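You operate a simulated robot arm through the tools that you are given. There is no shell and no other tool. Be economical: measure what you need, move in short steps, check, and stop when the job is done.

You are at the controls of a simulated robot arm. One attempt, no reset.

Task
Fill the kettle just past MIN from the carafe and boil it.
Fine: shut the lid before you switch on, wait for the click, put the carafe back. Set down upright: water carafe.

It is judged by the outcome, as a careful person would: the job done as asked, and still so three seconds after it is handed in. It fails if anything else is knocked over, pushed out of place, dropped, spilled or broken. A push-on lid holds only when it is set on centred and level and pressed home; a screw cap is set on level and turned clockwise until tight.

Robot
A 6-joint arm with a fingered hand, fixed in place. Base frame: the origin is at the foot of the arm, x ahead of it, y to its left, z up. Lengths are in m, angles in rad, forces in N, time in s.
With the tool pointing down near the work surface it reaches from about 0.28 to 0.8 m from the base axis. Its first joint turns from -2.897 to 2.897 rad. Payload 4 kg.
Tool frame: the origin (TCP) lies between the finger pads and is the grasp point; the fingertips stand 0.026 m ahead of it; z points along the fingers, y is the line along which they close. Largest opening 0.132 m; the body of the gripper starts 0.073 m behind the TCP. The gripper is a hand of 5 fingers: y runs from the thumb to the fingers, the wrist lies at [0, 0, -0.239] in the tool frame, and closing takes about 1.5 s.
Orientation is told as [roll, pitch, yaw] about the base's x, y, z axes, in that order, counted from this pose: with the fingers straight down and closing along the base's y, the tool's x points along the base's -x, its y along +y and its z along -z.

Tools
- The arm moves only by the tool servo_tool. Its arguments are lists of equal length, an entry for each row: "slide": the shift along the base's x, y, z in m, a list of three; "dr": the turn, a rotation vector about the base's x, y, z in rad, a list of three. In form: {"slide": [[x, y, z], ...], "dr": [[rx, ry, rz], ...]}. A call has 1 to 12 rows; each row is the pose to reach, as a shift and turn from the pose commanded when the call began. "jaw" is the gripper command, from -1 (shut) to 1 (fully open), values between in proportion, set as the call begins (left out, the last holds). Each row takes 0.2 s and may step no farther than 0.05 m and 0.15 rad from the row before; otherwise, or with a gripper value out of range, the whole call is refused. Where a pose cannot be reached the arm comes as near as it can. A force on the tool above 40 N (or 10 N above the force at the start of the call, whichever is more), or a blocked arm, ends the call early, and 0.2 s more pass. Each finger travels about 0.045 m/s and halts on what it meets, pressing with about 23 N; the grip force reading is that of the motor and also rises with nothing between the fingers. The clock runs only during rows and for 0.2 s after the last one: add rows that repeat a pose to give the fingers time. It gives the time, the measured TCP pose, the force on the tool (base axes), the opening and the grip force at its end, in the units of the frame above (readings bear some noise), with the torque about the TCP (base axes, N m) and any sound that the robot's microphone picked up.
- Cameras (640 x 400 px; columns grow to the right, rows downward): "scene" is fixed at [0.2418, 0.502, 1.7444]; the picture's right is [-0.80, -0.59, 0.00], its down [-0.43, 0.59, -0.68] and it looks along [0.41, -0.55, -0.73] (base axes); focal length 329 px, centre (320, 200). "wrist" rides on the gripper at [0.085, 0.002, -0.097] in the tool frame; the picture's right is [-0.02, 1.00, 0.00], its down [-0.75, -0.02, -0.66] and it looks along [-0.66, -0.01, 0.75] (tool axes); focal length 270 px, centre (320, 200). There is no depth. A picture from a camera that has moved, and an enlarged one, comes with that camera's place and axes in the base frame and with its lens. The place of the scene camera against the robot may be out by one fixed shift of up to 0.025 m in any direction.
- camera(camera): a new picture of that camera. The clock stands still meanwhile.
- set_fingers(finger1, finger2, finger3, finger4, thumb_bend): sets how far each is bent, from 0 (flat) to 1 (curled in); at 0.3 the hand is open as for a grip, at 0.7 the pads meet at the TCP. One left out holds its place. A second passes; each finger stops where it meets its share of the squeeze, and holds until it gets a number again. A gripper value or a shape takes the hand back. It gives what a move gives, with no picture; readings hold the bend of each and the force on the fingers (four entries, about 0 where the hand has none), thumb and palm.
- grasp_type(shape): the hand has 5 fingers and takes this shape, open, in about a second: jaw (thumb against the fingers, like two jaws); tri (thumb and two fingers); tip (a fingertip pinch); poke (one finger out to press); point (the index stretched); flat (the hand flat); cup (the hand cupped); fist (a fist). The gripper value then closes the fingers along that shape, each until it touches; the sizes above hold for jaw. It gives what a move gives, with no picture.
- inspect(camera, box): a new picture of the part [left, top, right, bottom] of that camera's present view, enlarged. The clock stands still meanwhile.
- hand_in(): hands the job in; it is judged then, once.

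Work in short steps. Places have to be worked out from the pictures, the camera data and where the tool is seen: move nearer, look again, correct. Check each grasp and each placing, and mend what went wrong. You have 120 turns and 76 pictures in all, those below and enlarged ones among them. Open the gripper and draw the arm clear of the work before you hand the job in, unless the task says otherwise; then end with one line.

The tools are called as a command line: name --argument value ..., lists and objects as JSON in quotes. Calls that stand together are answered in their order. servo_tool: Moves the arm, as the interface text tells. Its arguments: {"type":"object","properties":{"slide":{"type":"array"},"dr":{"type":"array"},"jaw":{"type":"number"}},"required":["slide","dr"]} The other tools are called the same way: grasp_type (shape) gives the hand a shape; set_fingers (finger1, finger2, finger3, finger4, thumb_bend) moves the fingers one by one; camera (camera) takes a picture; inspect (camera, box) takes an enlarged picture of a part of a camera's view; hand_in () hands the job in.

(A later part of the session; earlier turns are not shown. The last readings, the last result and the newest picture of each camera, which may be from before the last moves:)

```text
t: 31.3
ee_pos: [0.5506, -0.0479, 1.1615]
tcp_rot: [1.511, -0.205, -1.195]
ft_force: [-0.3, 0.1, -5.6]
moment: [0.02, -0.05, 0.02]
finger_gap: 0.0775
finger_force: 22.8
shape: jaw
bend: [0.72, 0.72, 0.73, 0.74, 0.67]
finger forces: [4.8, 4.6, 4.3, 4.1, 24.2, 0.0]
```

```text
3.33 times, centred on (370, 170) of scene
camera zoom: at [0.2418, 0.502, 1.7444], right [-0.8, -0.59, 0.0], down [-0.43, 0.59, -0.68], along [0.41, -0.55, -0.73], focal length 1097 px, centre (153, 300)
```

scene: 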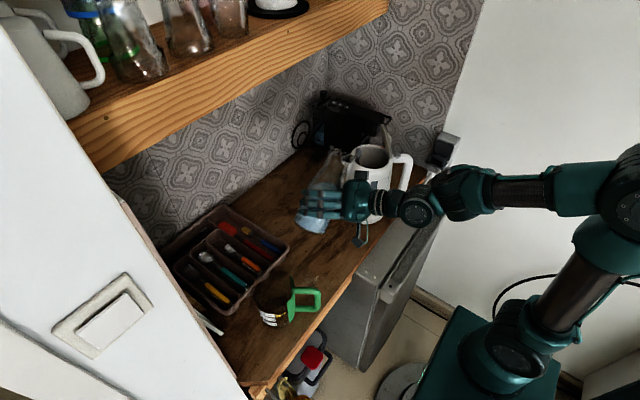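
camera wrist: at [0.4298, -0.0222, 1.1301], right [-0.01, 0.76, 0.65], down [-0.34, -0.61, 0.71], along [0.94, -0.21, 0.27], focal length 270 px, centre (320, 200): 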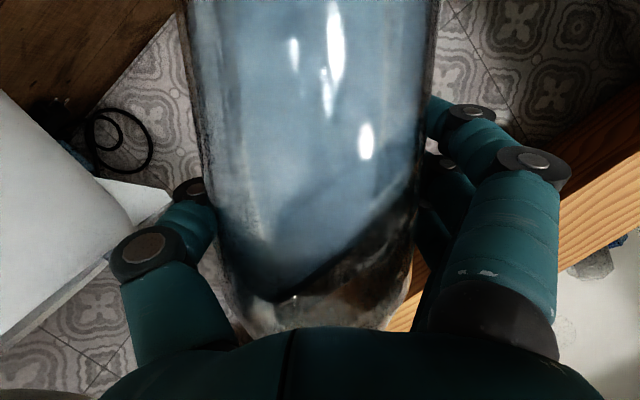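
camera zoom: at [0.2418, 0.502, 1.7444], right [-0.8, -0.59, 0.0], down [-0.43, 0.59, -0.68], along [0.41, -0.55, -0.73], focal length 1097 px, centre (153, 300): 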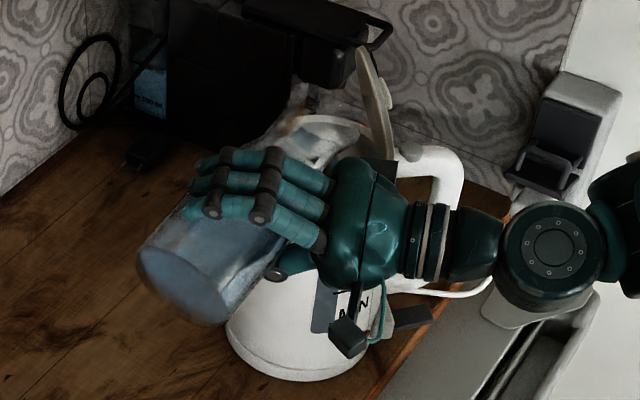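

servo_tool --slide '[[0, 0, 0.004], [0, 0, 0.008], [0, 0, 0.01], [0, 0, 0.01], [0, 0, 0.01]]' --dr '[[0.03, 0, 0], [0.06, 0, 0], [0.09, 0, 0], [0.09, 0, 0], [0.09, 0, 0]]'

inspect --camera "scene" --box '[310, 110, 430, 230]'

```text
t: 32.5
ee_pos: [0.5508, -0.0489, 1.1717]
tcp_rot: [1.545, -0.123, -1.2]
ft_force: [0.0, 0.3, -4.7]
moment: [0.02, -0.01, 0.0]
finger_gap: 0.0774
finger_force: 22.8
shape: jaw
bend: [0.72, 0.72, 0.73, 0.74, 0.67]
finger forces: [4.7, 4.7, 4.4, 4.4, 23.5, 0.0]
```

```text
3.33 times, centred on (370, 170) of scene
camera zoom: at [0.2418, 0.502, 1.7444], right [-0.8, -0.59, 0.0], down [-0.43, 0.59, -0.68], along [0.41, -0.55, -0.73], focal length 1097 px, centre (153, 300)
```

zoom: 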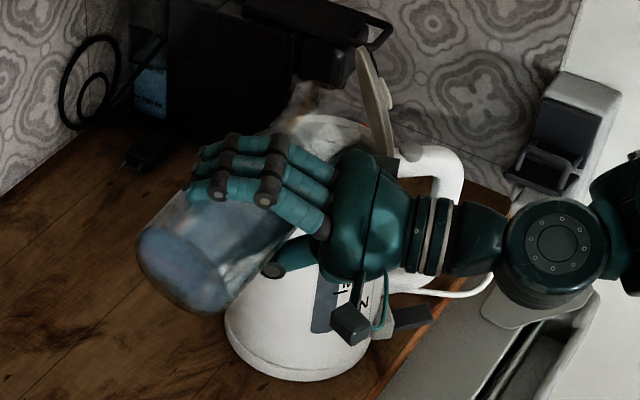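

Possibly flow has begun (weight reading 4.7). I hold still briefly and look at the window.

servo_tool --slide '[[0, 0, 0], [0, 0, 0], [0, 0, 0], [0, 0, 0]]' --dr '[[0, 0, 0], [0, 0, 0], [0, 0, 0], [0, 0, 0]]'

inspect --camera "scene" --box '[340, 140, 400, 220]'

```text
t: 33.5
ee_pos: [0.5506, -0.0486, 1.1721]
tcp_rot: [1.545, -0.123, -1.2]
ft_force: [-0.4, 0.1, -4.2]
moment: [0.02, -0.01, 0.01]
finger_gap: 0.0775
finger_force: 23.3
shape: jaw
bend: [0.72, 0.72, 0.73, 0.74, 0.67]
finger forces: [4.8, 4.7, 4.4, 4.4, 23.2, 0.0]
```

```text
5.00 times, centred on (370, 180) of scene
camera zoom: at [0.2418, 0.502, 1.7444], right [-0.8, -0.59, 0.0], down [-0.43, 0.59, -0.68], along [0.41, -0.55, -0.73], focal length 1646 px, centre (70, 300)
```

zoom: 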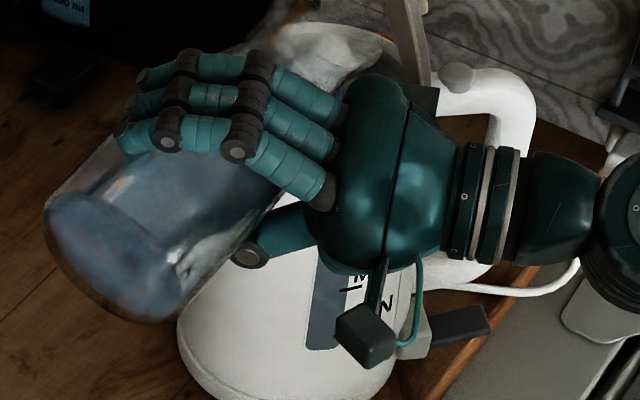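

Weight is dropping (water flowing). I tilt back to stop and step aside to read the gauge.

servo_tool --slide '[[0, 0, 0], [0, 0, 0], [0, 0, 0], [0, 0, 0], [0, 0.0, 0], [0, 0.03, 0], [0, 0.06, 0], [0, 0.09, 0], [0, 0.11, 0], [0, 0.11, 0]]' --dr '[[-0.12, 0, 0], [-0.24, 0, 0], [-0.36, 0, 0], [-0.46, 0, 0], [-0.55, 0, 0], [-0.65, 0, 0], [-0.75, 0, 0], [-0.75, 0, 0], [-0.75, 0, 0], [-0.75, 0, 0]]'

inspect --camera "scene" --box '[340, 140, 400, 220]'

```text
t: 35.7
ee_pos: [0.5525, 0.0609, 1.1726]
tcp_rot: [1.183, -0.804, -1.03]
ft_force: [-0.4, -0.1, -4.3]
moment: [0.05, -0.05, -0.01]
finger_gap: 0.0774
finger_force: 22.7
shape: jaw
bend: [0.72, 0.72, 0.73, 0.74, 0.67]
finger forces: [4.9, 4.9, 4.2, 3.9, 21.3, 0.0]
```

```text
5.00 times, centred on (370, 180) of scene
camera zoom: at [0.2418, 0.502, 1.7444], right [-0.8, -0.59, 0.0], down [-0.43, 0.59, -0.68], along [0.41, -0.55, -0.73], focal length 1646 px, centre (70, 300)
```

zoom: 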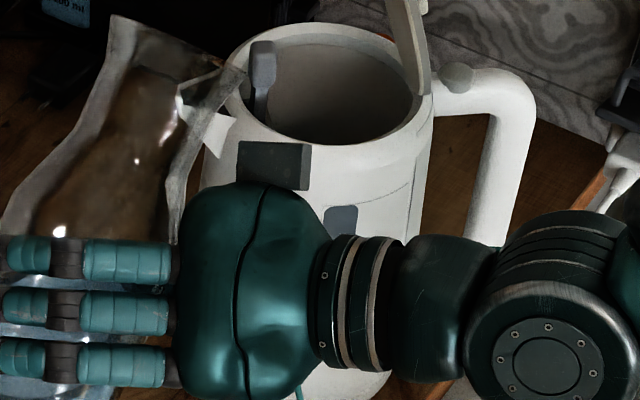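

The hand blocks the gauge. I bring the carafe upright and lower it beside the kettle where the gauge was visible before.

servo_tool --slide '[[0, 0.005, 0], [0, 0.01, 0], [0, 0.015, -0.01], [0, 0.02, -0.03], [0, 0.02, -0.05], [0, 0.02, -0.08], [0, 0.02, -0.11], [0, 0.02, -0.14]]' --dr '[[-0.12, 0, 0], [-0.24, 0, 0], [-0.36, 0, 0], [-0.48, 0, 0], [-0.6, 0, 0], [-0.71, 0, 0], [-0.71, 0, 0], [-0.71, 0, 0]]'

inspect --camera "scene" --box '[340, 140, 420, 230]'

```text
t: 37.5
ee_pos: [0.5475, 0.0811, 1.0321]
tcp_rot: [-0.033, -1.205, 0.053]
ft_force: [0.4, 0.1, -4.6]
moment: [0.03, -0.03, 0.0]
finger_gap: 0.0774
finger_force: 22.9
shape: jaw
bend: [0.72, 0.72, 0.73, 0.74, 0.67]
finger forces: [5.4, 5.5, 4.7, 4.0, 20.3, 0.0]
```

```text
4.44 times, centred on (380, 185) of scene
camera zoom: at [0.2418, 0.502, 1.7444], right [-0.8, -0.59, 0.0], down [-0.43, 0.59, -0.68], along [0.41, -0.55, -0.73], focal length 1463 px, centre (53, 267)
```

zoom: 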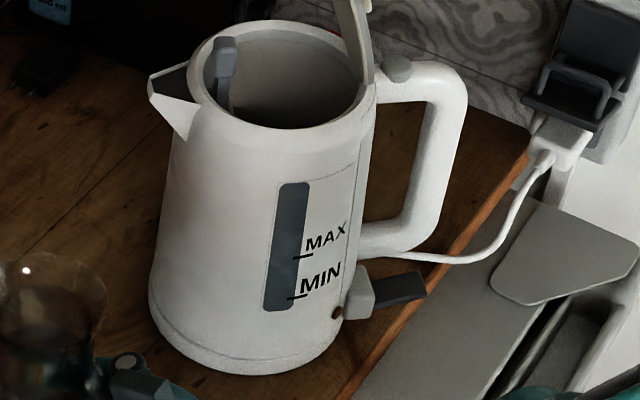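

inspect --camera "scene" --box '[360, 180, 392, 212]'

```text
12.50 times, centred on (376, 196) of scene
camera zoom: at [0.2418, 0.502, 1.7444], right [-0.8, -0.59, 0.0], down [-0.43, 0.59, -0.68], along [0.41, -0.55, -0.73], focal length 4115 px, centre (-380, 250)
```

zoom: 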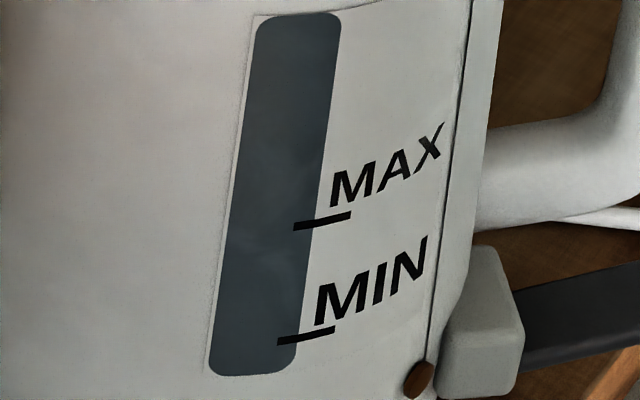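

inspect --camera "scene" --box '[367, 193, 383, 211]'

```text
16.00 times, centred on (375, 202) of scene
camera zoom: at [0.2418, 0.502, 1.7444], right [-0.8, -0.59, 0.0], down [-0.43, 0.59, -0.68], along [0.41, -0.55, -0.73], focal length 5267 px, centre (-560, 168)
```

zoom: 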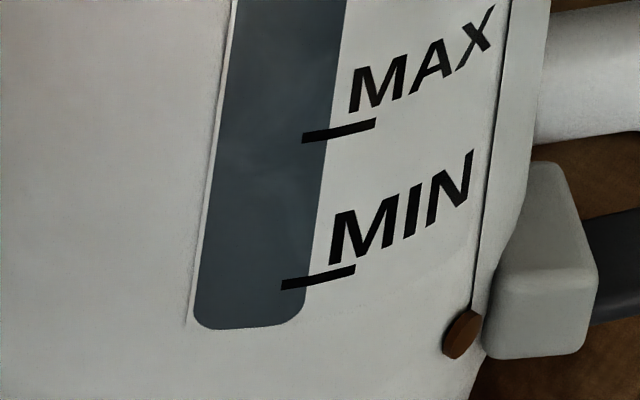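

No waterline is visible in the gauge yet; about 0.17 kg has gone in. I go back for another measured pour: lift and tilt first.

servo_tool --slide '[[0, 0, 0.04], [0, 0, 0.08], [0, 0, 0.11], [0, -0.005, 0.14], [0, -0.01, 0.14], [0, -0.02, 0.14], [0, -0.03, 0.14], [0, -0.04, 0.14], [0, -0.06, 0.14], [0, -0.08, 0.14], [0, -0.1, 0.14], [0, -0.129, 0.135]]' --dr '[[0, 0, 0], [0, 0, 0], [0.1, 0, 0], [0.2, 0, 0], [0.3, 0, 0], [0.41, 0, 0], [0.52, 0, 0], [0.63, 0, 0], [0.74, 0, 0], [0.85, 0, 0], [0.96, 0, 0], [1.07, 0, 0]]'

servo_tool --slide '[[0, 0, 0], [0, 0, 0], [0, 0, 0], [0, 0, 0], [0, 0, 0.005], [0, 0, 0.005], [0, 0, 0.005], [0, 0, 0.005], [0, 0, 0.005]]' --dr '[[0.1, 0, 0], [0.2, 0, 0], [0.3, 0, 0], [0.38, 0, 0], [0.42, 0, 0], [0.46, 0, 0], [0.46, 0, 0], [0.46, 0, 0], [0.46, 0, 0]]'

```text
t: 40.1
ee_pos: [0.552, -0.0474, 1.1654]
tcp_rot: [1.391, -0.481, -1.156]
ft_force: [-0.9, -0.1, -4.0]
moment: [0.04, -0.02, -0.02]
finger_gap: 0.0771
finger_force: 23.1
shape: jaw
bend: [0.72, 0.72, 0.73, 0.74, 0.67]
finger forces: [4.8, 4.7, 4.3, 3.9, 21.6, 0.1]
```

```text
t: 42.1
ee_pos: [0.5512, -0.0466, 1.1714]
tcp_rot: [1.572, -0.056, -1.205]
ft_force: [0.2, 0.0, -3.0]
moment: [0.01, -0.02, -0.02]
finger_gap: 0.0774
finger_force: 23.3
shape: jaw
bend: [0.72, 0.72, 0.73, 0.74, 0.67]
finger forces: [4.8, 4.6, 4.4, 4.1, 21.2, 0.1]
```

Another ~0.12 kg went in. I return upright and read the gauge.

servo_tool --slide '[[0, 0, 0], [0, 0, 0], [0, 0, 0], [0, 0, 0], [0, 0.02, 0], [0, 0.05, 0], [0, 0.08, 0], [0, 0.11, 0], [0, 0.12, 0], [0, 0.127, 0], [0, 0.127, -0.02], [0, 0.127, -0.05]]' --dr '[[-0.14, 0, 0], [-0.28, 0, 0], [-0.42, 0, 0], [-0.56, 0, 0], [-0.7, 0, 0], [-0.84, 0, 0], [-0.97, 0, 0], [-1.1, 0, 0], [-1.22, 0, 0], [-1.34, 0, 0], [-1.44, 0, 0], [-1.53, 0, 0]]'

servo_tool --slide '[[0, 0, -0.03], [0, 0, -0.06], [0, 0, -0.09], [0, 0, -0.09]]' --dr '[[0, 0, 0], [0, 0, 0], [0, 0, 0], [0, 0, 0]]'

inspect --camera "scene" --box '[360, 180, 392, 212]'

```text
t: 44.7
ee_pos: [0.5509, 0.0796, 1.1209]
tcp_rot: [-0.038, -1.204, 0.056]
ft_force: [-0.5, 0.3, -3.1]
moment: [-0.02, 0.03, 0.0]
finger_gap: 0.077
finger_force: 22.9
shape: jaw
bend: [0.72, 0.72, 0.73, 0.74, 0.67]
finger forces: [5.5, 5.4, 4.6, 3.8, 19.3, 0.0]
```

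```text
t: 45.7
ee_pos: [0.5498, 0.0797, 1.0282]
tcp_rot: [-0.032, -1.204, 0.05]
ft_force: [0.9, 0.0, -3.5]
moment: [-0.02, -0.03, -0.01]
finger_gap: 0.077
finger_force: 22.5
shape: jaw
bend: [0.72, 0.72, 0.73, 0.74, 0.67]
finger forces: [5.5, 5.4, 4.6, 3.8, 19.1, 0.0]
```

```text
12.50 times, centred on (376, 196) of scene
camera zoom: at [0.2418, 0.502, 1.7444], right [-0.8, -0.59, 0.0], down [-0.43, 0.59, -0.68], along [0.41, -0.55, -0.73], focal length 4115 px, centre (-380, 250)
```

zoom: 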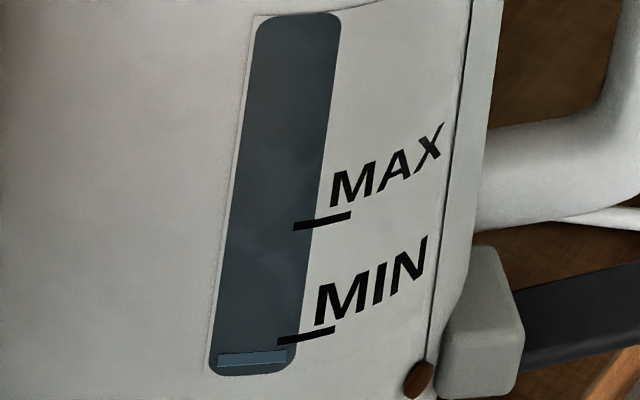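

A waterline bar has appeared just under MIN; a bit more (~0.07 kg) is needed. I go back; the window's bottom stays visible in the pouring pose so I can watch.

servo_tool --slide '[[0, 0, 0.04], [0, 0, 0.08], [0, 0, 0.11], [0, -0.005, 0.14], [0, -0.01, 0.14], [0, -0.02, 0.14], [0, -0.03, 0.14], [0, -0.04, 0.14], [0, -0.06, 0.14], [0, -0.08, 0.14], [0, -0.1, 0.14], [0, -0.127, 0.14]]' --dr '[[0, 0, 0], [0, 0, 0], [0.1, 0, 0], [0.2, 0, 0], [0.32, 0, 0], [0.44, 0, 0], [0.56, 0, 0], [0.69, 0, 0], [0.82, 0, 0], [0.95, 0, 0], [1.08, 0, 0], [1.2, 0, 0]]'

servo_tool --slide '[[0, 0, 0], [0, 0, 0], [0, 0, 0.005], [0, 0, 0.008], [0, 0, 0.008], [0, 0, 0.008]]' --dr '[[0.1, 0, 0], [0.2, 0, 0], [0.3, 0, 0], [0.37, 0, 0], [0.37, 0, 0], [0.37, 0, 0]]'

inspect --camera "scene" --box '[360, 180, 392, 212]'

```text
t: 48.3
ee_pos: [0.5531, -0.0456, 1.1732]
tcp_rot: [1.444, -0.36, -1.177]
ft_force: [0.3, 1.1, -3.8]
moment: [0.01, -0.05, -0.01]
finger_gap: 0.0768
finger_force: 23.3
shape: jaw
bend: [0.72, 0.72, 0.73, 0.74, 0.67]
finger forces: [4.7, 4.7, 4.1, 3.8, 20.4, 0.1]
```

```text
t: 49.7
ee_pos: [0.553, -0.0469, 1.18]
tcp_rot: [1.584, -0.018, -1.204]
ft_force: [-0.1, -0.7, -3.1]
moment: [0.04, -0.04, 0.0]
finger_gap: 0.0768
finger_force: 23.4
shape: jaw
bend: [0.72, 0.72, 0.73, 0.74, 0.67]
finger forces: [4.6, 4.5, 4.2, 3.8, 20.1, 0.0]
```

```text
12.50 times, centred on (376, 196) of scene
camera zoom: at [0.2418, 0.502, 1.7444], right [-0.8, -0.59, 0.0], down [-0.43, 0.59, -0.68], along [0.41, -0.55, -0.73], focal length 4115 px, centre (-380, 250)
```

zoom: 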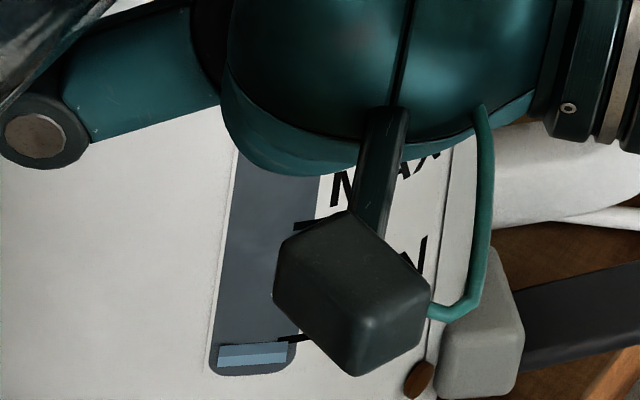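

The gauge is readable here; level is about at MIN. A touch more.

servo_tool --slide '[[0, 0, 0], [0, 0, 0.002], [0, 0, 0.002]]' --dr '[[0.03, 0, 0], [0.05, 0, 0], [0.05, 0, 0]]'

inspect --camera "scene" --box '[360, 180, 392, 212]'

```text
t: 50.5
ee_pos: [0.5522, -0.0464, 1.1814]
tcp_rot: [1.603, 0.029, -1.204]
ft_force: [0.5, 0.3, -2.9]
moment: [0.05, 0.01, -0.02]
finger_gap: 0.0771
finger_force: 22.7
shape: jaw
bend: [0.72, 0.72, 0.73, 0.74, 0.67]
finger forces: [4.7, 4.6, 4.4, 3.9, 19.8, 0.1]
```

```text
12.50 times, centred on (376, 196) of scene
camera zoom: at [0.2418, 0.502, 1.7444], right [-0.8, -0.59, 0.0], down [-0.43, 0.59, -0.68], along [0.41, -0.55, -0.73], focal length 4115 px, centre (-380, 250)
```

zoom: 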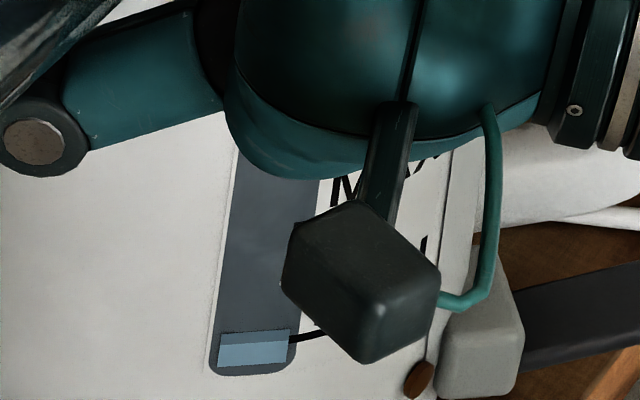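

The level is now just above the MIN mark. I tilt back promptly and re-check.

servo_tool --slide '[[0, 0, 0], [0, 0, 0], [0, 0, 0], [0, 0, 0], [0, 0.02, 0], [0, 0.05, 0], [0, 0.08, 0], [0, 0.11, 0], [0, 0.12, 0], [0, 0.124, 0], [0, 0.124, -0.02], [0, 0.124, -0.05]]' --dr '[[-0.15, 0, 0], [-0.3, 0, 0], [-0.44, 0, 0], [-0.58, 0, 0], [-0.72, 0, 0], [-0.86, 0, 0], [-1.0, 0, 0], [-1.13, 0, 0], [-1.26, 0, 0], [-1.39, 0, 0], [-1.51, 0, 0], [-1.62, 0, 0]]'

servo_tool --slide '[[0, 0, -0.03], [0, 0, -0.06], [0, 0, -0.09], [0, 0, -0.105], [0, 0, -0.105]]' --dr '[[0, 0, 0], [0, 0, 0], [0, 0, 0], [0, 0, 0], [0, 0, 0]]'

inspect --camera "scene" --box '[360, 180, 392, 212]'

camera --camera "scene"

```text
t: 53.1
ee_pos: [0.5506, 0.0787, 1.1308]
tcp_rot: [-0.039, -1.205, 0.055]
ft_force: [0.1, 0.0, -2.2]
moment: [0.05, 0.01, -0.01]
finger_gap: 0.0769
finger_force: 23.0
shape: jaw
bend: [0.72, 0.72, 0.73, 0.74, 0.67]
finger forces: [5.2, 5.2, 4.6, 3.8, 18.5, 0.0]
```

```text
t: 54.3
ee_pos: [0.5495, 0.0783, 1.0241]
tcp_rot: [-0.033, -1.203, 0.052]
ft_force: [0.5, 0.1, -3.0]
moment: [0.0, 0.01, 0.04]
finger_gap: 0.0768
finger_force: 22.9
shape: jaw
bend: [0.72, 0.72, 0.73, 0.74, 0.67]
finger forces: [5.3, 5.4, 4.5, 3.7, 18.4, 0.1]
```

```text
12.50 times, centred on (376, 196) of scene
camera zoom: at [0.2418, 0.502, 1.7444], right [-0.8, -0.59, 0.0], down [-0.43, 0.59, -0.68], along [0.41, -0.55, -0.73], focal length 4115 px, centre (-380, 250)
```

zoom: 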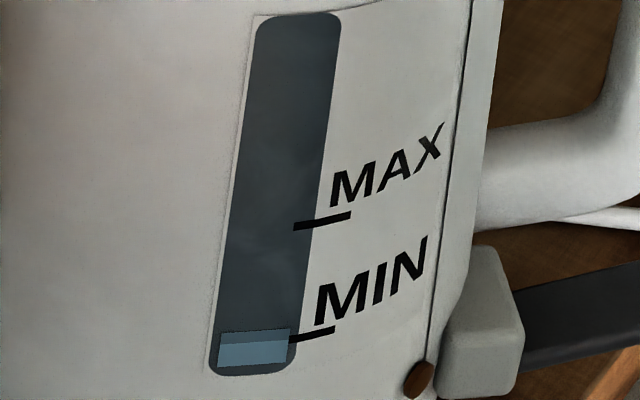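

```text
25 pictures are left
```

scene: 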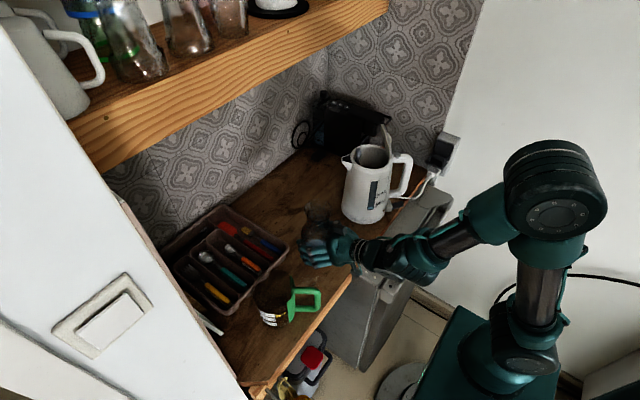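

Level sits ~3 mm above MIN. Now I put the carafe back at its original spot, lowering gently.

servo_tool --slide '[[0.003, 0.001, -0.02], [0.0055, 0.002, -0.04], [0.0055, 0.002, -0.052], [0.0055, 0.002, -0.06], [0.0055, 0.002, -0.065], [0.0055, 0.002, -0.065]]' --dr '[[0, 0, 0], [0, 0, 0], [0, 0, 0], [0, 0, 0], [0, 0, 0], [0, 0, 0]]'

inspect --camera "scene" --box '[240, 200, 400, 300]'

```text
t: 55.7
ee_pos: [0.5574, 0.0785, 0.9642]
tcp_rot: [-0.034, -1.207, 0.053]
ft_force: [3.6, -1.5, 7.2]
moment: [0.07, 0.1, 0.02]
finger_gap: 0.0768
finger_force: 23.0
shape: jaw
bend: [0.72, 0.72, 0.73, 0.74, 0.67]
finger forces: [4.8, 4.8, 5.3, 5.3, 20.1, 0.0]
```

```text
4.00 times, centred on (320, 250) of scene
camera zoom: at [0.2418, 0.502, 1.7444], right [-0.8, -0.59, 0.0], down [-0.43, 0.59, -0.68], along [0.41, -0.55, -0.73], focal length 1317 px, centre (320, 0)
```

zoom: 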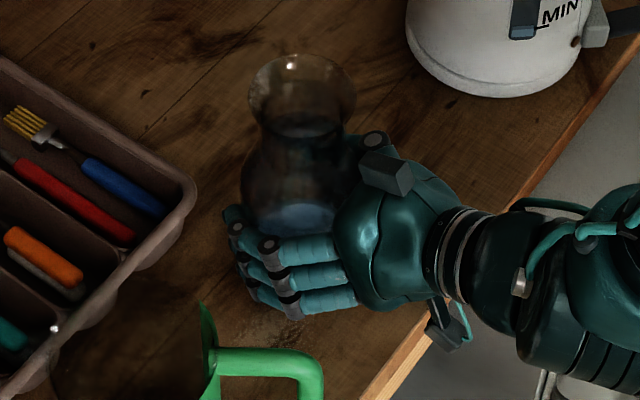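

Carafe touches the table (upward force). I open the hand and look.

servo_tool --slide '[[0, 0, 0], [0, 0, 0], [0, 0, 0], [0, 0, 0], [0, 0, 0], [0, 0, 0], [0, 0, 0]]' --dr '[[0, 0, 0], [0, 0, 0], [0, 0, 0], [0, 0, 0], [0, 0, 0], [0, 0, 0], [0, 0, 0]]' --jaw 1

camera --camera "wrist"

inspect --camera "scene" --box '[240, 200, 400, 300]'

```text
t: 57.3
ee_pos: [0.5569, 0.0793, 0.9631]
tcp_rot: [-0.034, -1.204, 0.052]
ft_force: [0.7, 1.0, -0.6]
moment: [0.03, 0.0, -0.01]
finger_gap: 0.1319
finger_force: 0.1
shape: jaw
bend: [0.3, 0.3, 0.3, 0.3, 0.3]
finger forces: [0.0, 0.0, 0.1, 0.0, 0.1, 0.0]
```

```text
23 pictures are left
camera wrist: at [0.4355, 0.0774, 0.9193], right [-0.01, 1.0, 0.01], down [-0.34, -0.01, 0.94], along [0.94, 0.01, 0.34], focal length 270 px, centre (320, 200)
```

wrist: 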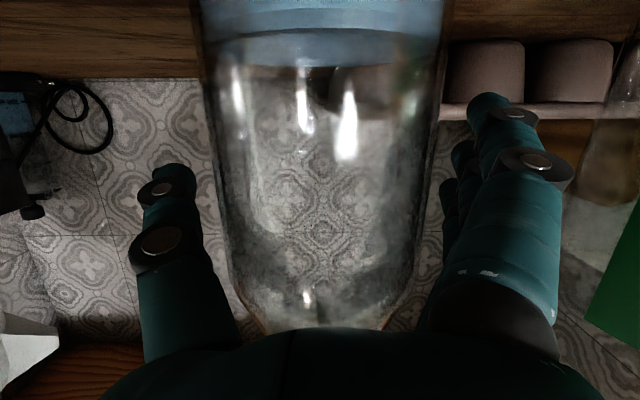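

```text
4.00 times, centred on (320, 250) of scene
camera zoom: at [0.2418, 0.502, 1.7444], right [-0.8, -0.59, 0.0], down [-0.43, 0.59, -0.68], along [0.41, -0.55, -0.73], focal length 1317 px, centre (320, 0)
```

zoom: 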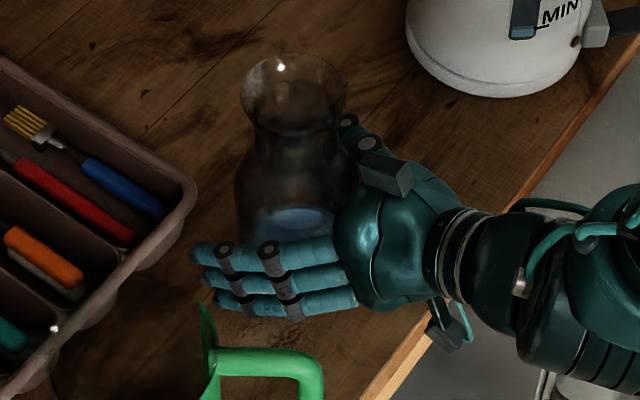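

Carafe stands upright at its place. I raise the open hand straight up off it.

servo_tool --slide '[[0, 0, 0.03], [0, 0, 0.06], [0, 0, 0.09], [0, 0, 0.12], [0, 0, 0.15], [0, 0, 0.18], [0, 0, 0.21], [0, 0, 0.24], [-0.005, 0, 0.27]]' --dr '[[0, 0, 0], [0, 0, 0], [0, 0, 0], [0, 0, 0], [0, 0, 0], [0, 0, 0], [0, 0, 0], [0, 0, 0], [0, 0, 0]]'

camera --camera "scene"

```text
t: 59.3
ee_pos: [0.549, 0.0763, 1.2311]
tcp_rot: [-0.033, -1.202, 0.052]
ft_force: [1.2, -0.3, 0.3]
moment: [-0.02, 0.03, 0.02]
finger_gap: 0.1319
finger_force: 0.1
shape: jaw
bend: [0.3, 0.3, 0.3, 0.3, 0.3]
finger forces: [0.0, 0.0, 0.0, 0.0, 0.0, 0.0]
```

```text
21 pictures are left
```

scene: 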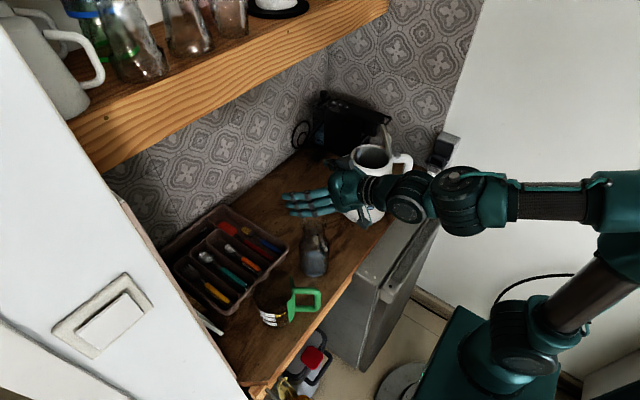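

Now the lid: I return to tool-down, higher, and head for a spot behind the lid (handle side) with closed fingers.

servo_tool --slide '[[0, -0.01, 0.01], [-0.005, -0.02, 0.02], [-0.01, -0.03, 0.03], [-0.015, -0.04, 0.04], [-0.02, -0.05, 0.05], [-0.025, -0.06, 0.06], [-0.03, -0.07, 0.07], [-0.03, -0.08, 0.07], [-0.03, -0.1, 0.07]]' --dr '[[0, 0.135, 0], [0, 0.27, 0], [0, 0.405, 0], [0, 0.54, 0], [0, 0.675, 0], [0, 0.81, 0], [0, 0.945, 0], [0, 1.08, 0], [0, 1.2, 0]]' --jaw -1

```text
t: 61.3
ee_pos: [0.5213, -0.0186, 1.3015]
tcp_rot: [0.014, -0.003, 0.02]
ft_force: [-0.8, -0.6, 0.8]
moment: [0.01, -0.02, -0.01]
finger_gap: 0.0
finger_force: 22.8
shape: jaw
bend: [0.66, 0.6, 0.6, 0.66, 0.66]
finger forces: [0.0, 0.1, 0.0, 0.1, 0.0, 0.0]
```

servo_tool --slide '[[-0.007, -0.035, 0.005], [-0.014, -0.07, 0.01], [-0.021, -0.105, 0.01], [-0.028, -0.14, 0.01], [-0.035, -0.175, 0.01], [-0.042, -0.21, 0.01], [-0.05, -0.25, 0.01], [-0.06, -0.285, 0.0]]' --dr '[[0, 0, -0.1], [0, 0, -0.2], [0, 0, -0.3], [0, 0, -0.4], [0, 0, -0.5], [0, 0, -0.6], [0, 0, -0.7], [0, 0, -0.8]]'

camera --camera "wrist"

inspect --camera "scene" --box '[310, 80, 470, 190]'

```text
t: 63.1
ee_pos: [0.459, -0.3055, 1.3023]
tcp_rot: [0.015, -0.005, -0.784]
ft_force: [-0.4, 0.4, 0.0]
moment: [0.0, -0.05, 0.03]
finger_gap: 0.0001
finger_force: 23.1
shape: jaw
bend: [0.66, 0.6, 0.6, 0.66, 0.66]
finger forces: [0.0, 0.0, 0.0, 0.0, 0.0, 0.0]
```

```text
20 pictures are left
camera wrist: at [0.3986, -0.245, 1.4], right [0.72, 0.69, 0.01], down [0.51, -0.55, 0.66], along [0.47, -0.47, -0.75], focal length 270 px, centre (320, 200)
```

wrist: 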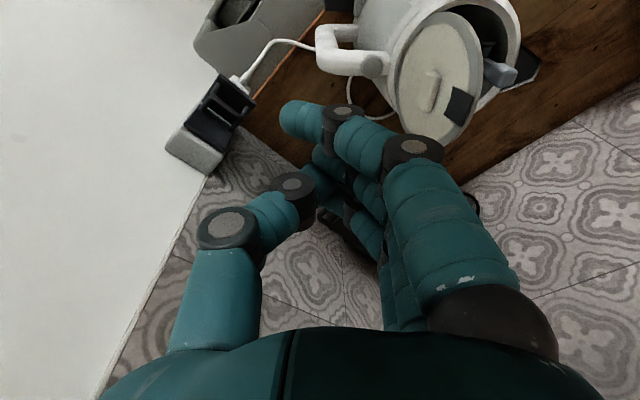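

```text
3.64 times, centred on (390, 135) of scene
camera zoom: at [0.2418, 0.502, 1.7444], right [-0.8, -0.59, 0.0], down [-0.43, 0.59, -0.68], along [0.41, -0.55, -0.73], focal length 1197 px, centre (66, 436)
```

zoom: 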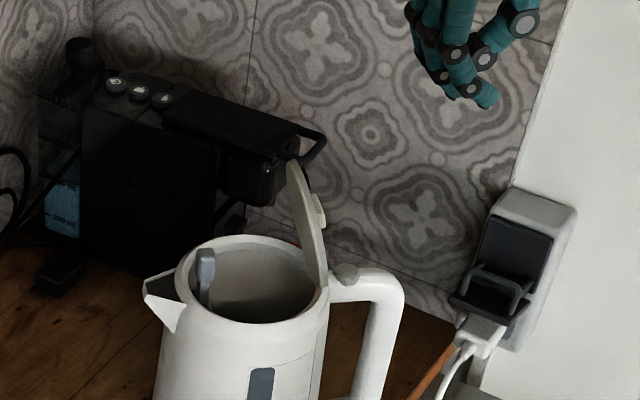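

The lid leans ~25° forward; the closed fingers are square behind it. I descend and push the lid over along its swing direction.

servo_tool --slide '[[0, 0, -0.04], [0, 0, -0.08], [0, 0, -0.105], [0.018, 0.018, -0.105], [0.035, 0.035, -0.105], [0.045, 0.045, -0.105], [0.055, 0.055, -0.105], [0.063, 0.063, -0.107], [0.07, 0.07, -0.11]]' --dr '[[0, 0, 0], [0, 0, 0], [0, 0, 0], [0, 0, 0], [0, 0, 0], [0, 0, 0], [0, 0, 0], [0, 0, 0], [0, 0, 0]]'

inspect --camera "scene" --box '[310, 100, 470, 200]'

```text
t: 65.1
ee_pos: [0.5313, -0.2351, 1.1919]
tcp_rot: [0.015, -0.004, -0.782]
ft_force: [0.2, -0.2, 0.1]
moment: [0.0, -0.02, 0.01]
finger_gap: 0.0002
finger_force: 23.3
shape: jaw
bend: [0.66, 0.6, 0.6, 0.66, 0.66]
finger forces: [0.0, 0.1, 0.0, 0.1, 0.0, 0.0]
```

```text
4.00 times, centred on (390, 150) of scene
camera zoom: at [0.2418, 0.502, 1.7444], right [-0.8, -0.59, 0.0], down [-0.43, 0.59, -0.68], along [0.41, -0.55, -0.73], focal length 1317 px, centre (40, 400)
```

zoom: 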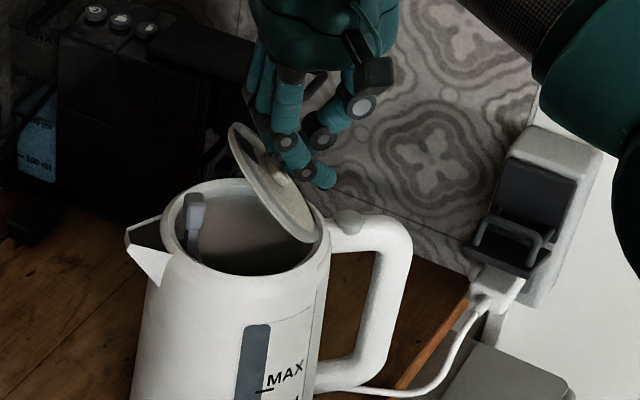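

The lid is folding over nicely (~45°). I continue forward and down.

servo_tool --slide '[[0.008, 0.008, -0.006], [0.016, 0.016, -0.014], [0.022, 0.022, -0.022], [0.028, 0.028, -0.03], [0.03, 0.03, -0.034]]' --dr '[[0, 0, 0], [0, 0, 0], [0, 0, 0], [0, 0, 0], [0, 0, 0]]'

inspect --camera "scene" --box '[310, 100, 470, 200]'

```text
t: 66.3
ee_pos: [0.5605, -0.2071, 1.1564]
tcp_rot: [0.012, -0.004, -0.781]
ft_force: [0.4, 0.6, 0.7]
moment: [0.01, 0.0, 0.0]
finger_gap: 0.0001
finger_force: 23.2
shape: jaw
bend: [0.66, 0.6, 0.6, 0.66, 0.66]
finger forces: [0.0, 0.0, 0.0, 0.0, 0.1, 0.0]
```

```text
4.00 times, centred on (390, 150) of scene
camera zoom: at [0.2418, 0.502, 1.7444], right [-0.8, -0.59, 0.0], down [-0.43, 0.59, -0.68], along [0.41, -0.55, -0.73], focal length 1317 px, centre (40, 400)
```

zoom: 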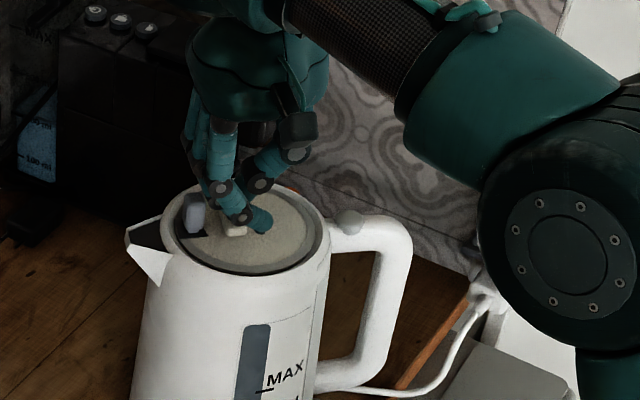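

Lid is almost flat under the fingertips. I press straight down until it latches.

servo_tool --slide '[[0, 0, -0.006], [0, 0, -0.01], [0, 0, -0.014], [0, 0, -0.017], [0, 0, -0.02], [0, 0, -0.023], [0, 0, -0.026]]' --dr '[[0, 0, 0], [0, 0, 0], [0, 0, 0], [0, 0, 0], [0, 0, 0], [0, 0, 0], [0, 0, 0]]'

```text
t: 67.1
ee_pos: [0.5616, -0.2056, 1.1517]
tcp_rot: [0.021, -0.014, -0.783]
ft_force: [-1.1, -0.5, 19.6]
moment: [0.08, 0.03, -0.05]
finger_gap: 0.0
finger_force: 23.0
shape: jaw
bend: [0.66, 0.64, 0.63, 0.66, 0.67]
finger forces: [0.0, 0.0, 0.0, 0.1, 0.0, 0.0]
stopped in row 3: the force on the tool passed its limit at 45 N (the readings are from after the stop); the commanded pose is now the measured one
```

Hard stop at 45 N. I lift off and see whether the lid stays shut.

servo_tool --slide '[[0, 0, 0.02], [0, 0, 0.05], [0, 0, 0.08], [-0.02, -0.02, 0.11]]' --dr '[[0, 0, 0], [0, 0, 0], [0, 0, 0], [0, 0, 0]]'

inspect --camera "scene" --box '[330, 120, 430, 190]'

```text
t: 68.1
ee_pos: [0.5389, -0.2251, 1.2572]
tcp_rot: [0.017, -0.012, -0.78]
ft_force: [0.8, -0.9, 0.7]
moment: [-0.03, 0.02, 0.01]
finger_gap: 0.0
finger_force: 22.8
shape: jaw
bend: [0.66, 0.61, 0.61, 0.66, 0.67]
finger forces: [0.0, 0.0, 0.1, 0.0, 0.0, 0.0]
```

```text
5.71 times, centred on (380, 155) of scene
camera zoom: at [0.2418, 0.502, 1.7444], right [-0.8, -0.59, 0.0], down [-0.43, 0.59, -0.68], along [0.41, -0.55, -0.73], focal length 1881 px, centre (-23, 457)
```

zoom: 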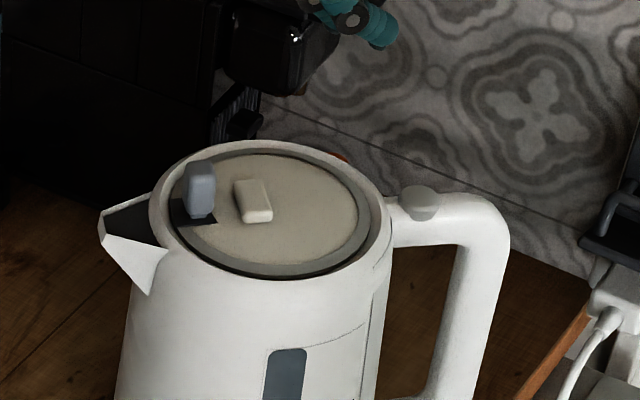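

The lid is shut and flush. Next is the switch paddle (≈(0.455,-0.26,0.895), between handle and kettle). I'll approach it along -y with an extended index; first swing clear and yaw the hand.

servo_tool --slide '[[-0.02, 0.005, 0.02], [-0.04, 0.015, 0.03], [-0.06, 0.03, 0.03], [-0.08, 0.045, 0.03], [-0.1, 0.06, 0.03], [-0.12, 0.08, 0.03], [-0.13, 0.1, 0.02]]' --dr '[[0, 0, -0.1], [0, 0, -0.22], [0, 0, -0.34], [0, 0, -0.46], [0, 0, -0.58], [0, 0, -0.7], [0, 0, -0.79]]'

set_fingers --finger1 0.4 --finger2 1.0 --finger3 1.0 --finger4 1.0 --thumb_bend 0.3

camera --camera "wrist"

```text
t: 69.7
ee_pos: [0.412, -0.1267, 1.2793]
tcp_rot: [0.017, -0.008, -1.572]
ft_force: [0.5, -0.6, 0.0]
moment: [0.0, 0.0, -0.01]
finger_gap: 0.0001
finger_force: 22.8
shape: jaw
bend: [0.66, 0.61, 0.61, 0.66, 0.67]
finger forces: [0.0, 0.1, 0.0, 0.0, 0.0, 0.1]
```

```text
t: 70.7
ee_pos: [0.4129, -0.1267, 1.2798]
tcp_rot: [0.018, -0.012, -1.57]
ft_force: [0.3, -0.1, -0.3]
moment: [0.02, 0.0, 0.03]
finger_gap: 0.1224
finger_force: 0.2
shape: fingers
bend: [0.4, 1.0, 1.0, 1.0, 0.3]
finger forces: [0.0, 0.0, 0.1, 0.0, 0.1, 0.0]
```

```text
15 pictures are left
camera wrist: at [0.4118, -0.0413, 1.376], right [1.0, -0.02, 0.02], down [-0.03, -0.75, 0.67], along [0.0, -0.67, -0.75], focal length 270 px, centre (320, 200)
```

wrist: 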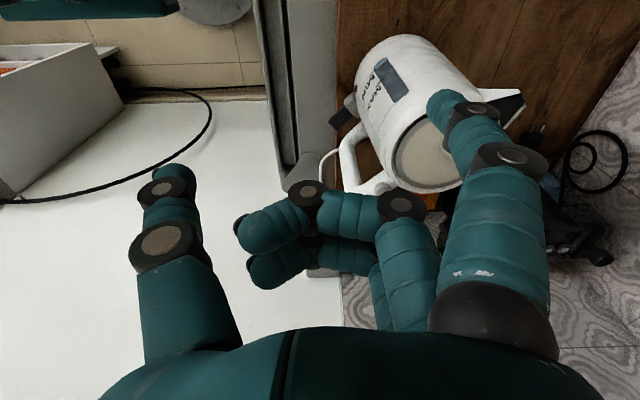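

Paddle re-measured at ≈(0.454,-0.265). I tilt the hand to point along -y (20° down), staying high.

servo_tool --slide '[[0, 0.005, 0], [0, 0.01, 0], [0, 0.015, 0], [-0.005, 0.02, -0.01], [-0.01, 0.025, -0.02], [-0.01, 0.03, -0.03], [-0.01, 0.03, -0.04], [-0.01, 0.03, -0.06], [-0.01, 0.03, -0.08]]' --dr '[[-0.13, 0, 0], [-0.26, 0, 0], [-0.4, 0, 0], [-0.54, 0, 0], [-0.68, 0, 0], [-0.82, 0, 0], [-0.96, 0, 0], [-1.09, 0, 0], [-1.22, 0, 0]]'

```text
t: 72.7
ee_pos: [0.418, -0.102, 1.2989]
tcp_rot: [0.015, -0.451, -1.569]
ft_force: [-0.5, 0.2, 0.4]
moment: [0.05, 0.0, -0.01]
finger_gap: 0.1224
finger_force: 0.0
shape: fingers
bend: [0.4, 1.0, 1.0, 1.0, 0.3]
finger forces: [0.1, 0.0, 0.1, 0.0, 0.0, 0.0]
out of reach, approached as far as the arm can: row 1, 2, 3, 4, 5, 6, 7, 8, 9
```

Reach limit at that height near the base. I move out and lower first, then tilt.

servo_tool --slide '[[0.02, 0.02, -0.02], [0.04, 0.04, -0.05], [0.05, 0.06, -0.08], [0.05, 0.06, -0.1]]' --dr '[[0, 0, 0], [0, 0, 0], [0, 0, 0], [0, 0, 0]]'

servo_tool --slide '[[0, 0, 0], [0, 0, 0], [0, 0, 0], [0, 0, 0], [0, 0, 0], [0, 0, 0]]' --dr '[[-0.13, 0, 0], [-0.26, 0, 0], [-0.39, 0, 0], [-0.52, 0, 0], [-0.64, 0, 0], [-0.75, 0, 0]]'

```text
t: 73.7
ee_pos: [0.4847, -0.0309, 1.2499]
tcp_rot: [0.01, -0.436, -1.572]
ft_force: [0.7, 0.8, -0.2]
moment: [-0.01, 0.01, 0.0]
finger_gap: 0.1225
finger_force: 0.2
shape: fingers
bend: [0.4, 1.0, 1.0, 1.0, 0.3]
finger forces: [0.0, 0.0, 0.0, 0.1, 0.0, 0.0]
out of reach, approached as far as the arm can: row 2, 3, 4
```

```text
t: 75.1
ee_pos: [0.4841, -0.0322, 1.2498]
tcp_rot: [0.009, -0.436, -1.572]
ft_force: [-0.3, -0.1, 0.2]
moment: [0.02, 0.01, 0.03]
finger_gap: 0.1224
finger_force: 0.1
shape: fingers
bend: [0.4, 1.0, 1.0, 1.0, 0.3]
finger forces: [0.0, 0.0, 0.1, 0.0, 0.0, 0.0]
out of reach, approached as far as the arm can: row 1, 2, 3, 4, 5, 6
```

Sideways tilt is joint-limited. New plan: hand nearly vertical, yawed about -110°, tilted slightly toward the kettle so the index tip leads; first untilt and yaw.

servo_tool --slide '[[-0.02, -0.02, 0.01], [-0.04, -0.04, 0.02], [-0.06, -0.06, 0.02], [-0.08, -0.08, 0.02]]' --dr '[[0.11, 0, 0], [0.22, 0, 0], [0.33, 0, 0], [0.436, 0, 0]]'

servo_tool --slide '[[0, -0.03, 0], [0, -0.06, 0], [-0.005, -0.1, 0], [-0.01, -0.13, -0.01], [-0.01, -0.14, -0.03]]' --dr '[[0, 0, -0.09], [0, 0, -0.18], [0, 0, -0.27], [0, 0, -0.35], [0, 0, -0.35]]'

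```text
t: 76.1
ee_pos: [0.4093, -0.1054, 1.2696]
tcp_rot: [0.007, -0.019, -1.535]
ft_force: [-0.1, -4.4, 1.0]
moment: [0.41, 0.01, -0.06]
finger_gap: 0.1224
finger_force: 0.0
shape: fingers
bend: [0.4, 1.0, 1.0, 1.0, 0.3]
finger forces: [0.1, 0.0, 0.0, 0.1, 0.0, 0.1]
out of reach, approached as far as the arm can: row 4
```

```text
t: 77.3
ee_pos: [0.3968, -0.2464, 1.2408]
tcp_rot: [0.009, 0.0, -1.921]
ft_force: [0.5, -0.3, -0.1]
moment: [-0.01, 0.0, 0.02]
finger_gap: 0.1228
finger_force: 0.1
shape: fingers
bend: [0.4, 1.0, 1.0, 1.0, 0.3]
finger forces: [0.0, 0.0, 0.0, 0.0, 0.0, 0.0]
```

servo_tool --slide '[[-0.01, -0.006, 0], [-0.02, -0.012, -0.02], [-0.03, -0.018, -0.05], [-0.04, -0.024, -0.08], [-0.04, -0.024, -0.12], [-0.04, -0.024, -0.16], [-0.04, -0.024, -0.2], [-0.04, -0.024, -0.24]]' --dr '[[-0.03, -0.085, 0], [-0.06, -0.17, 0], [-0.09, -0.25, 0], [-0.12, -0.33, 0], [-0.12, -0.33, 0], [-0.12, -0.33, 0], [-0.12, -0.33, 0], [-0.12, -0.33, 0]]'

camera --camera "wrist"

inspect --camera "scene" --box '[340, 140, 468, 220]'

```text
t: 79.1
ee_pos: [0.3582, -0.2711, 0.999]
tcp_rot: [0.361, 0.001, -1.921]
ft_force: [-0.2, 0.1, -1.0]
moment: [-0.01, 0.02, -0.03]
finger_gap: 0.1226
finger_force: 0.0
shape: fingers
bend: [0.4, 1.0, 1.0, 1.0, 0.3]
finger forces: [0.0, 0.0, 0.0, 0.0, 0.0, 0.1]
```

```text
14 pictures are left
camera wrist: at [0.3566, -0.1808, 1.0914], right [0.87, -0.34, 0.35], down [-0.49, -0.62, 0.61], along [0.01, -0.71, -0.71], focal length 270 px, centre (320, 200)
```

wrist: 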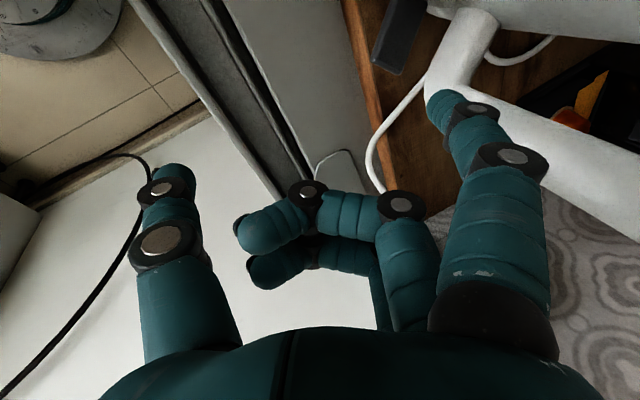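

```text
5.00 times, centred on (404, 180) of scene
camera zoom: at [0.2418, 0.502, 1.7444], right [-0.8, -0.59, 0.0], down [-0.43, 0.59, -0.68], along [0.41, -0.55, -0.73], focal length 1646 px, centre (-100, 300)
```

zoom: 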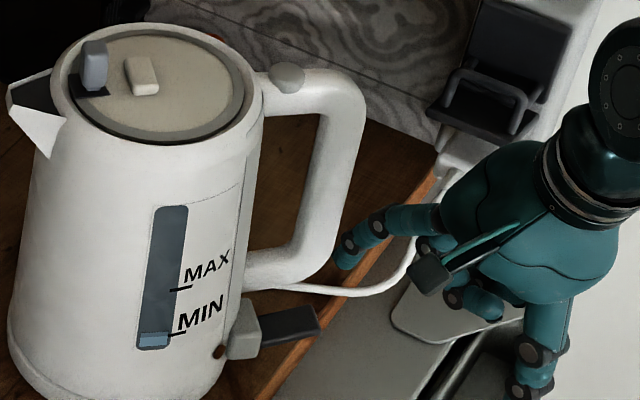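

All views agree that the paddle is at (0.449,-0.249,z≈0.93), outer end (0.440,-0.267); index tip is at ≈(0.424,-0.256,0.992). I move over it and press down gently.

servo_tool --slide '[[0.01, -0.001, -0.008], [0.02, -0.002, -0.018], [0.021, -0.002, -0.03], [0.021, -0.002, -0.04], [0.021, -0.002, -0.047], [0.021, -0.002, -0.053], [0.021, -0.002, -0.059]]' --dr '[[0, 0, 0], [0, 0, 0], [0, 0, 0], [0, 0, 0], [0, 0, 0], [0, 0, 0], [0, 0, 0]]'

inspect --camera "scene" --box '[340, 140, 468, 220]'

```text
t: 80.7
ee_pos: [0.3793, -0.2746, 0.9408]
tcp_rot: [0.36, 0.0, -1.921]
ft_force: [-0.3, 0.5, -0.2]
moment: [0.04, 0.02, -0.02]
finger_gap: 0.1224
finger_force: 0.1
shape: fingers
bend: [0.4, 1.0, 1.0, 1.0, 0.3]
finger forces: [0.0, 0.0, 0.0, 0.0, 0.0, 0.1]
```

```text
5.00 times, centred on (404, 180) of scene
camera zoom: at [0.2418, 0.502, 1.7444], right [-0.8, -0.59, 0.0], down [-0.43, 0.59, -0.68], along [0.41, -0.55, -0.73], focal length 1646 px, centre (-100, 300)
```

zoom: 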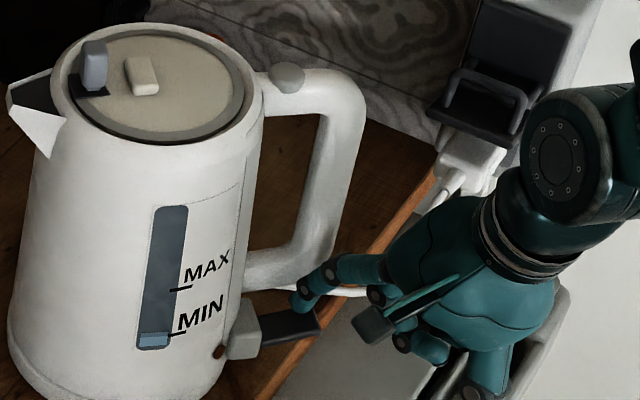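

Tip is just above the paddle with no contact yet. I continue down in small steps.

servo_tool --slide '[[0, 0, -0.005], [0, 0, -0.01], [0, 0, -0.015], [0, 0, -0.02], [0, 0, -0.024]]' --dr '[[0, 0, 0], [0, 0, 0], [0, 0, 0], [0, 0, 0], [0, 0, 0]]'

inspect --camera "scene" --box '[340, 140, 468, 220]'

```text
t: 81.9
ee_pos: [0.3801, -0.275, 0.9192]
tcp_rot: [0.36, -0.003, -1.922]
ft_force: [-5.6, -2.1, 10.6]
moment: [0.12, -0.75, -0.02]
finger_gap: 0.1256
finger_force: 5.5
shape: fingers
bend: [0.4, 1.0, 1.0, 1.0, 0.3]
finger forces: [11.1, 0.0, 0.1, 0.0, 0.0, 0.0]
```

```text
5.00 times, centred on (404, 180) of scene
camera zoom: at [0.2418, 0.502, 1.7444], right [-0.8, -0.59, 0.0], down [-0.43, 0.59, -0.68], along [0.41, -0.55, -0.73], focal length 1646 px, centre (-100, 300)
```

zoom: 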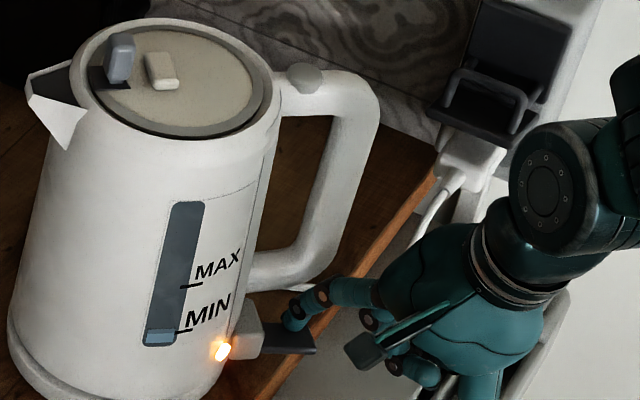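

The lamp is lit — it's on — but the kettle is tipping slightly under my press. I lift off gently at once.

servo_tool --slide '[[0, 0, 0.004], [0, 0, 0.008], [0, 0, 0.012], [0, 0, 0.018], [-0.003, 0, 0.03], [-0.015, 0, 0.05], [-0.02, 0, 0.08]]' --dr '[[0, 0, 0], [0, 0, 0], [0, 0, 0], [0, 0, 0], [0, 0, 0], [0, 0, 0], [0, 0, 0]]'

inspect --camera "scene" --box '[340, 140, 468, 220]'

```text
t: 83.5
ee_pos: [0.3603, -0.2731, 0.9981]
tcp_rot: [0.36, -0.001, -1.922]
ft_force: [0.1, -0.3, -0.5]
moment: [0.0, -0.02, -0.02]
finger_gap: 0.1235
finger_force: 0.0
shape: fingers
bend: [0.4, 1.0, 1.0, 1.0, 0.3]
finger forces: [0.0, 0.0, 0.0, 0.0, 0.0, 0.0]
```

```text
5.00 times, centred on (404, 180) of scene
camera zoom: at [0.2418, 0.502, 1.7444], right [-0.8, -0.59, 0.0], down [-0.43, 0.59, -0.68], along [0.41, -0.55, -0.73], focal length 1646 px, centre (-100, 300)
```

zoom: 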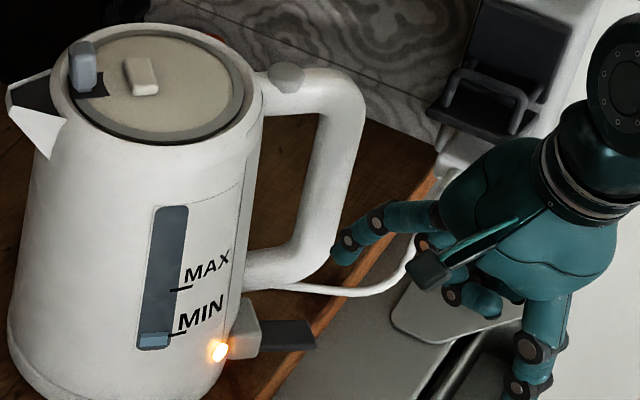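

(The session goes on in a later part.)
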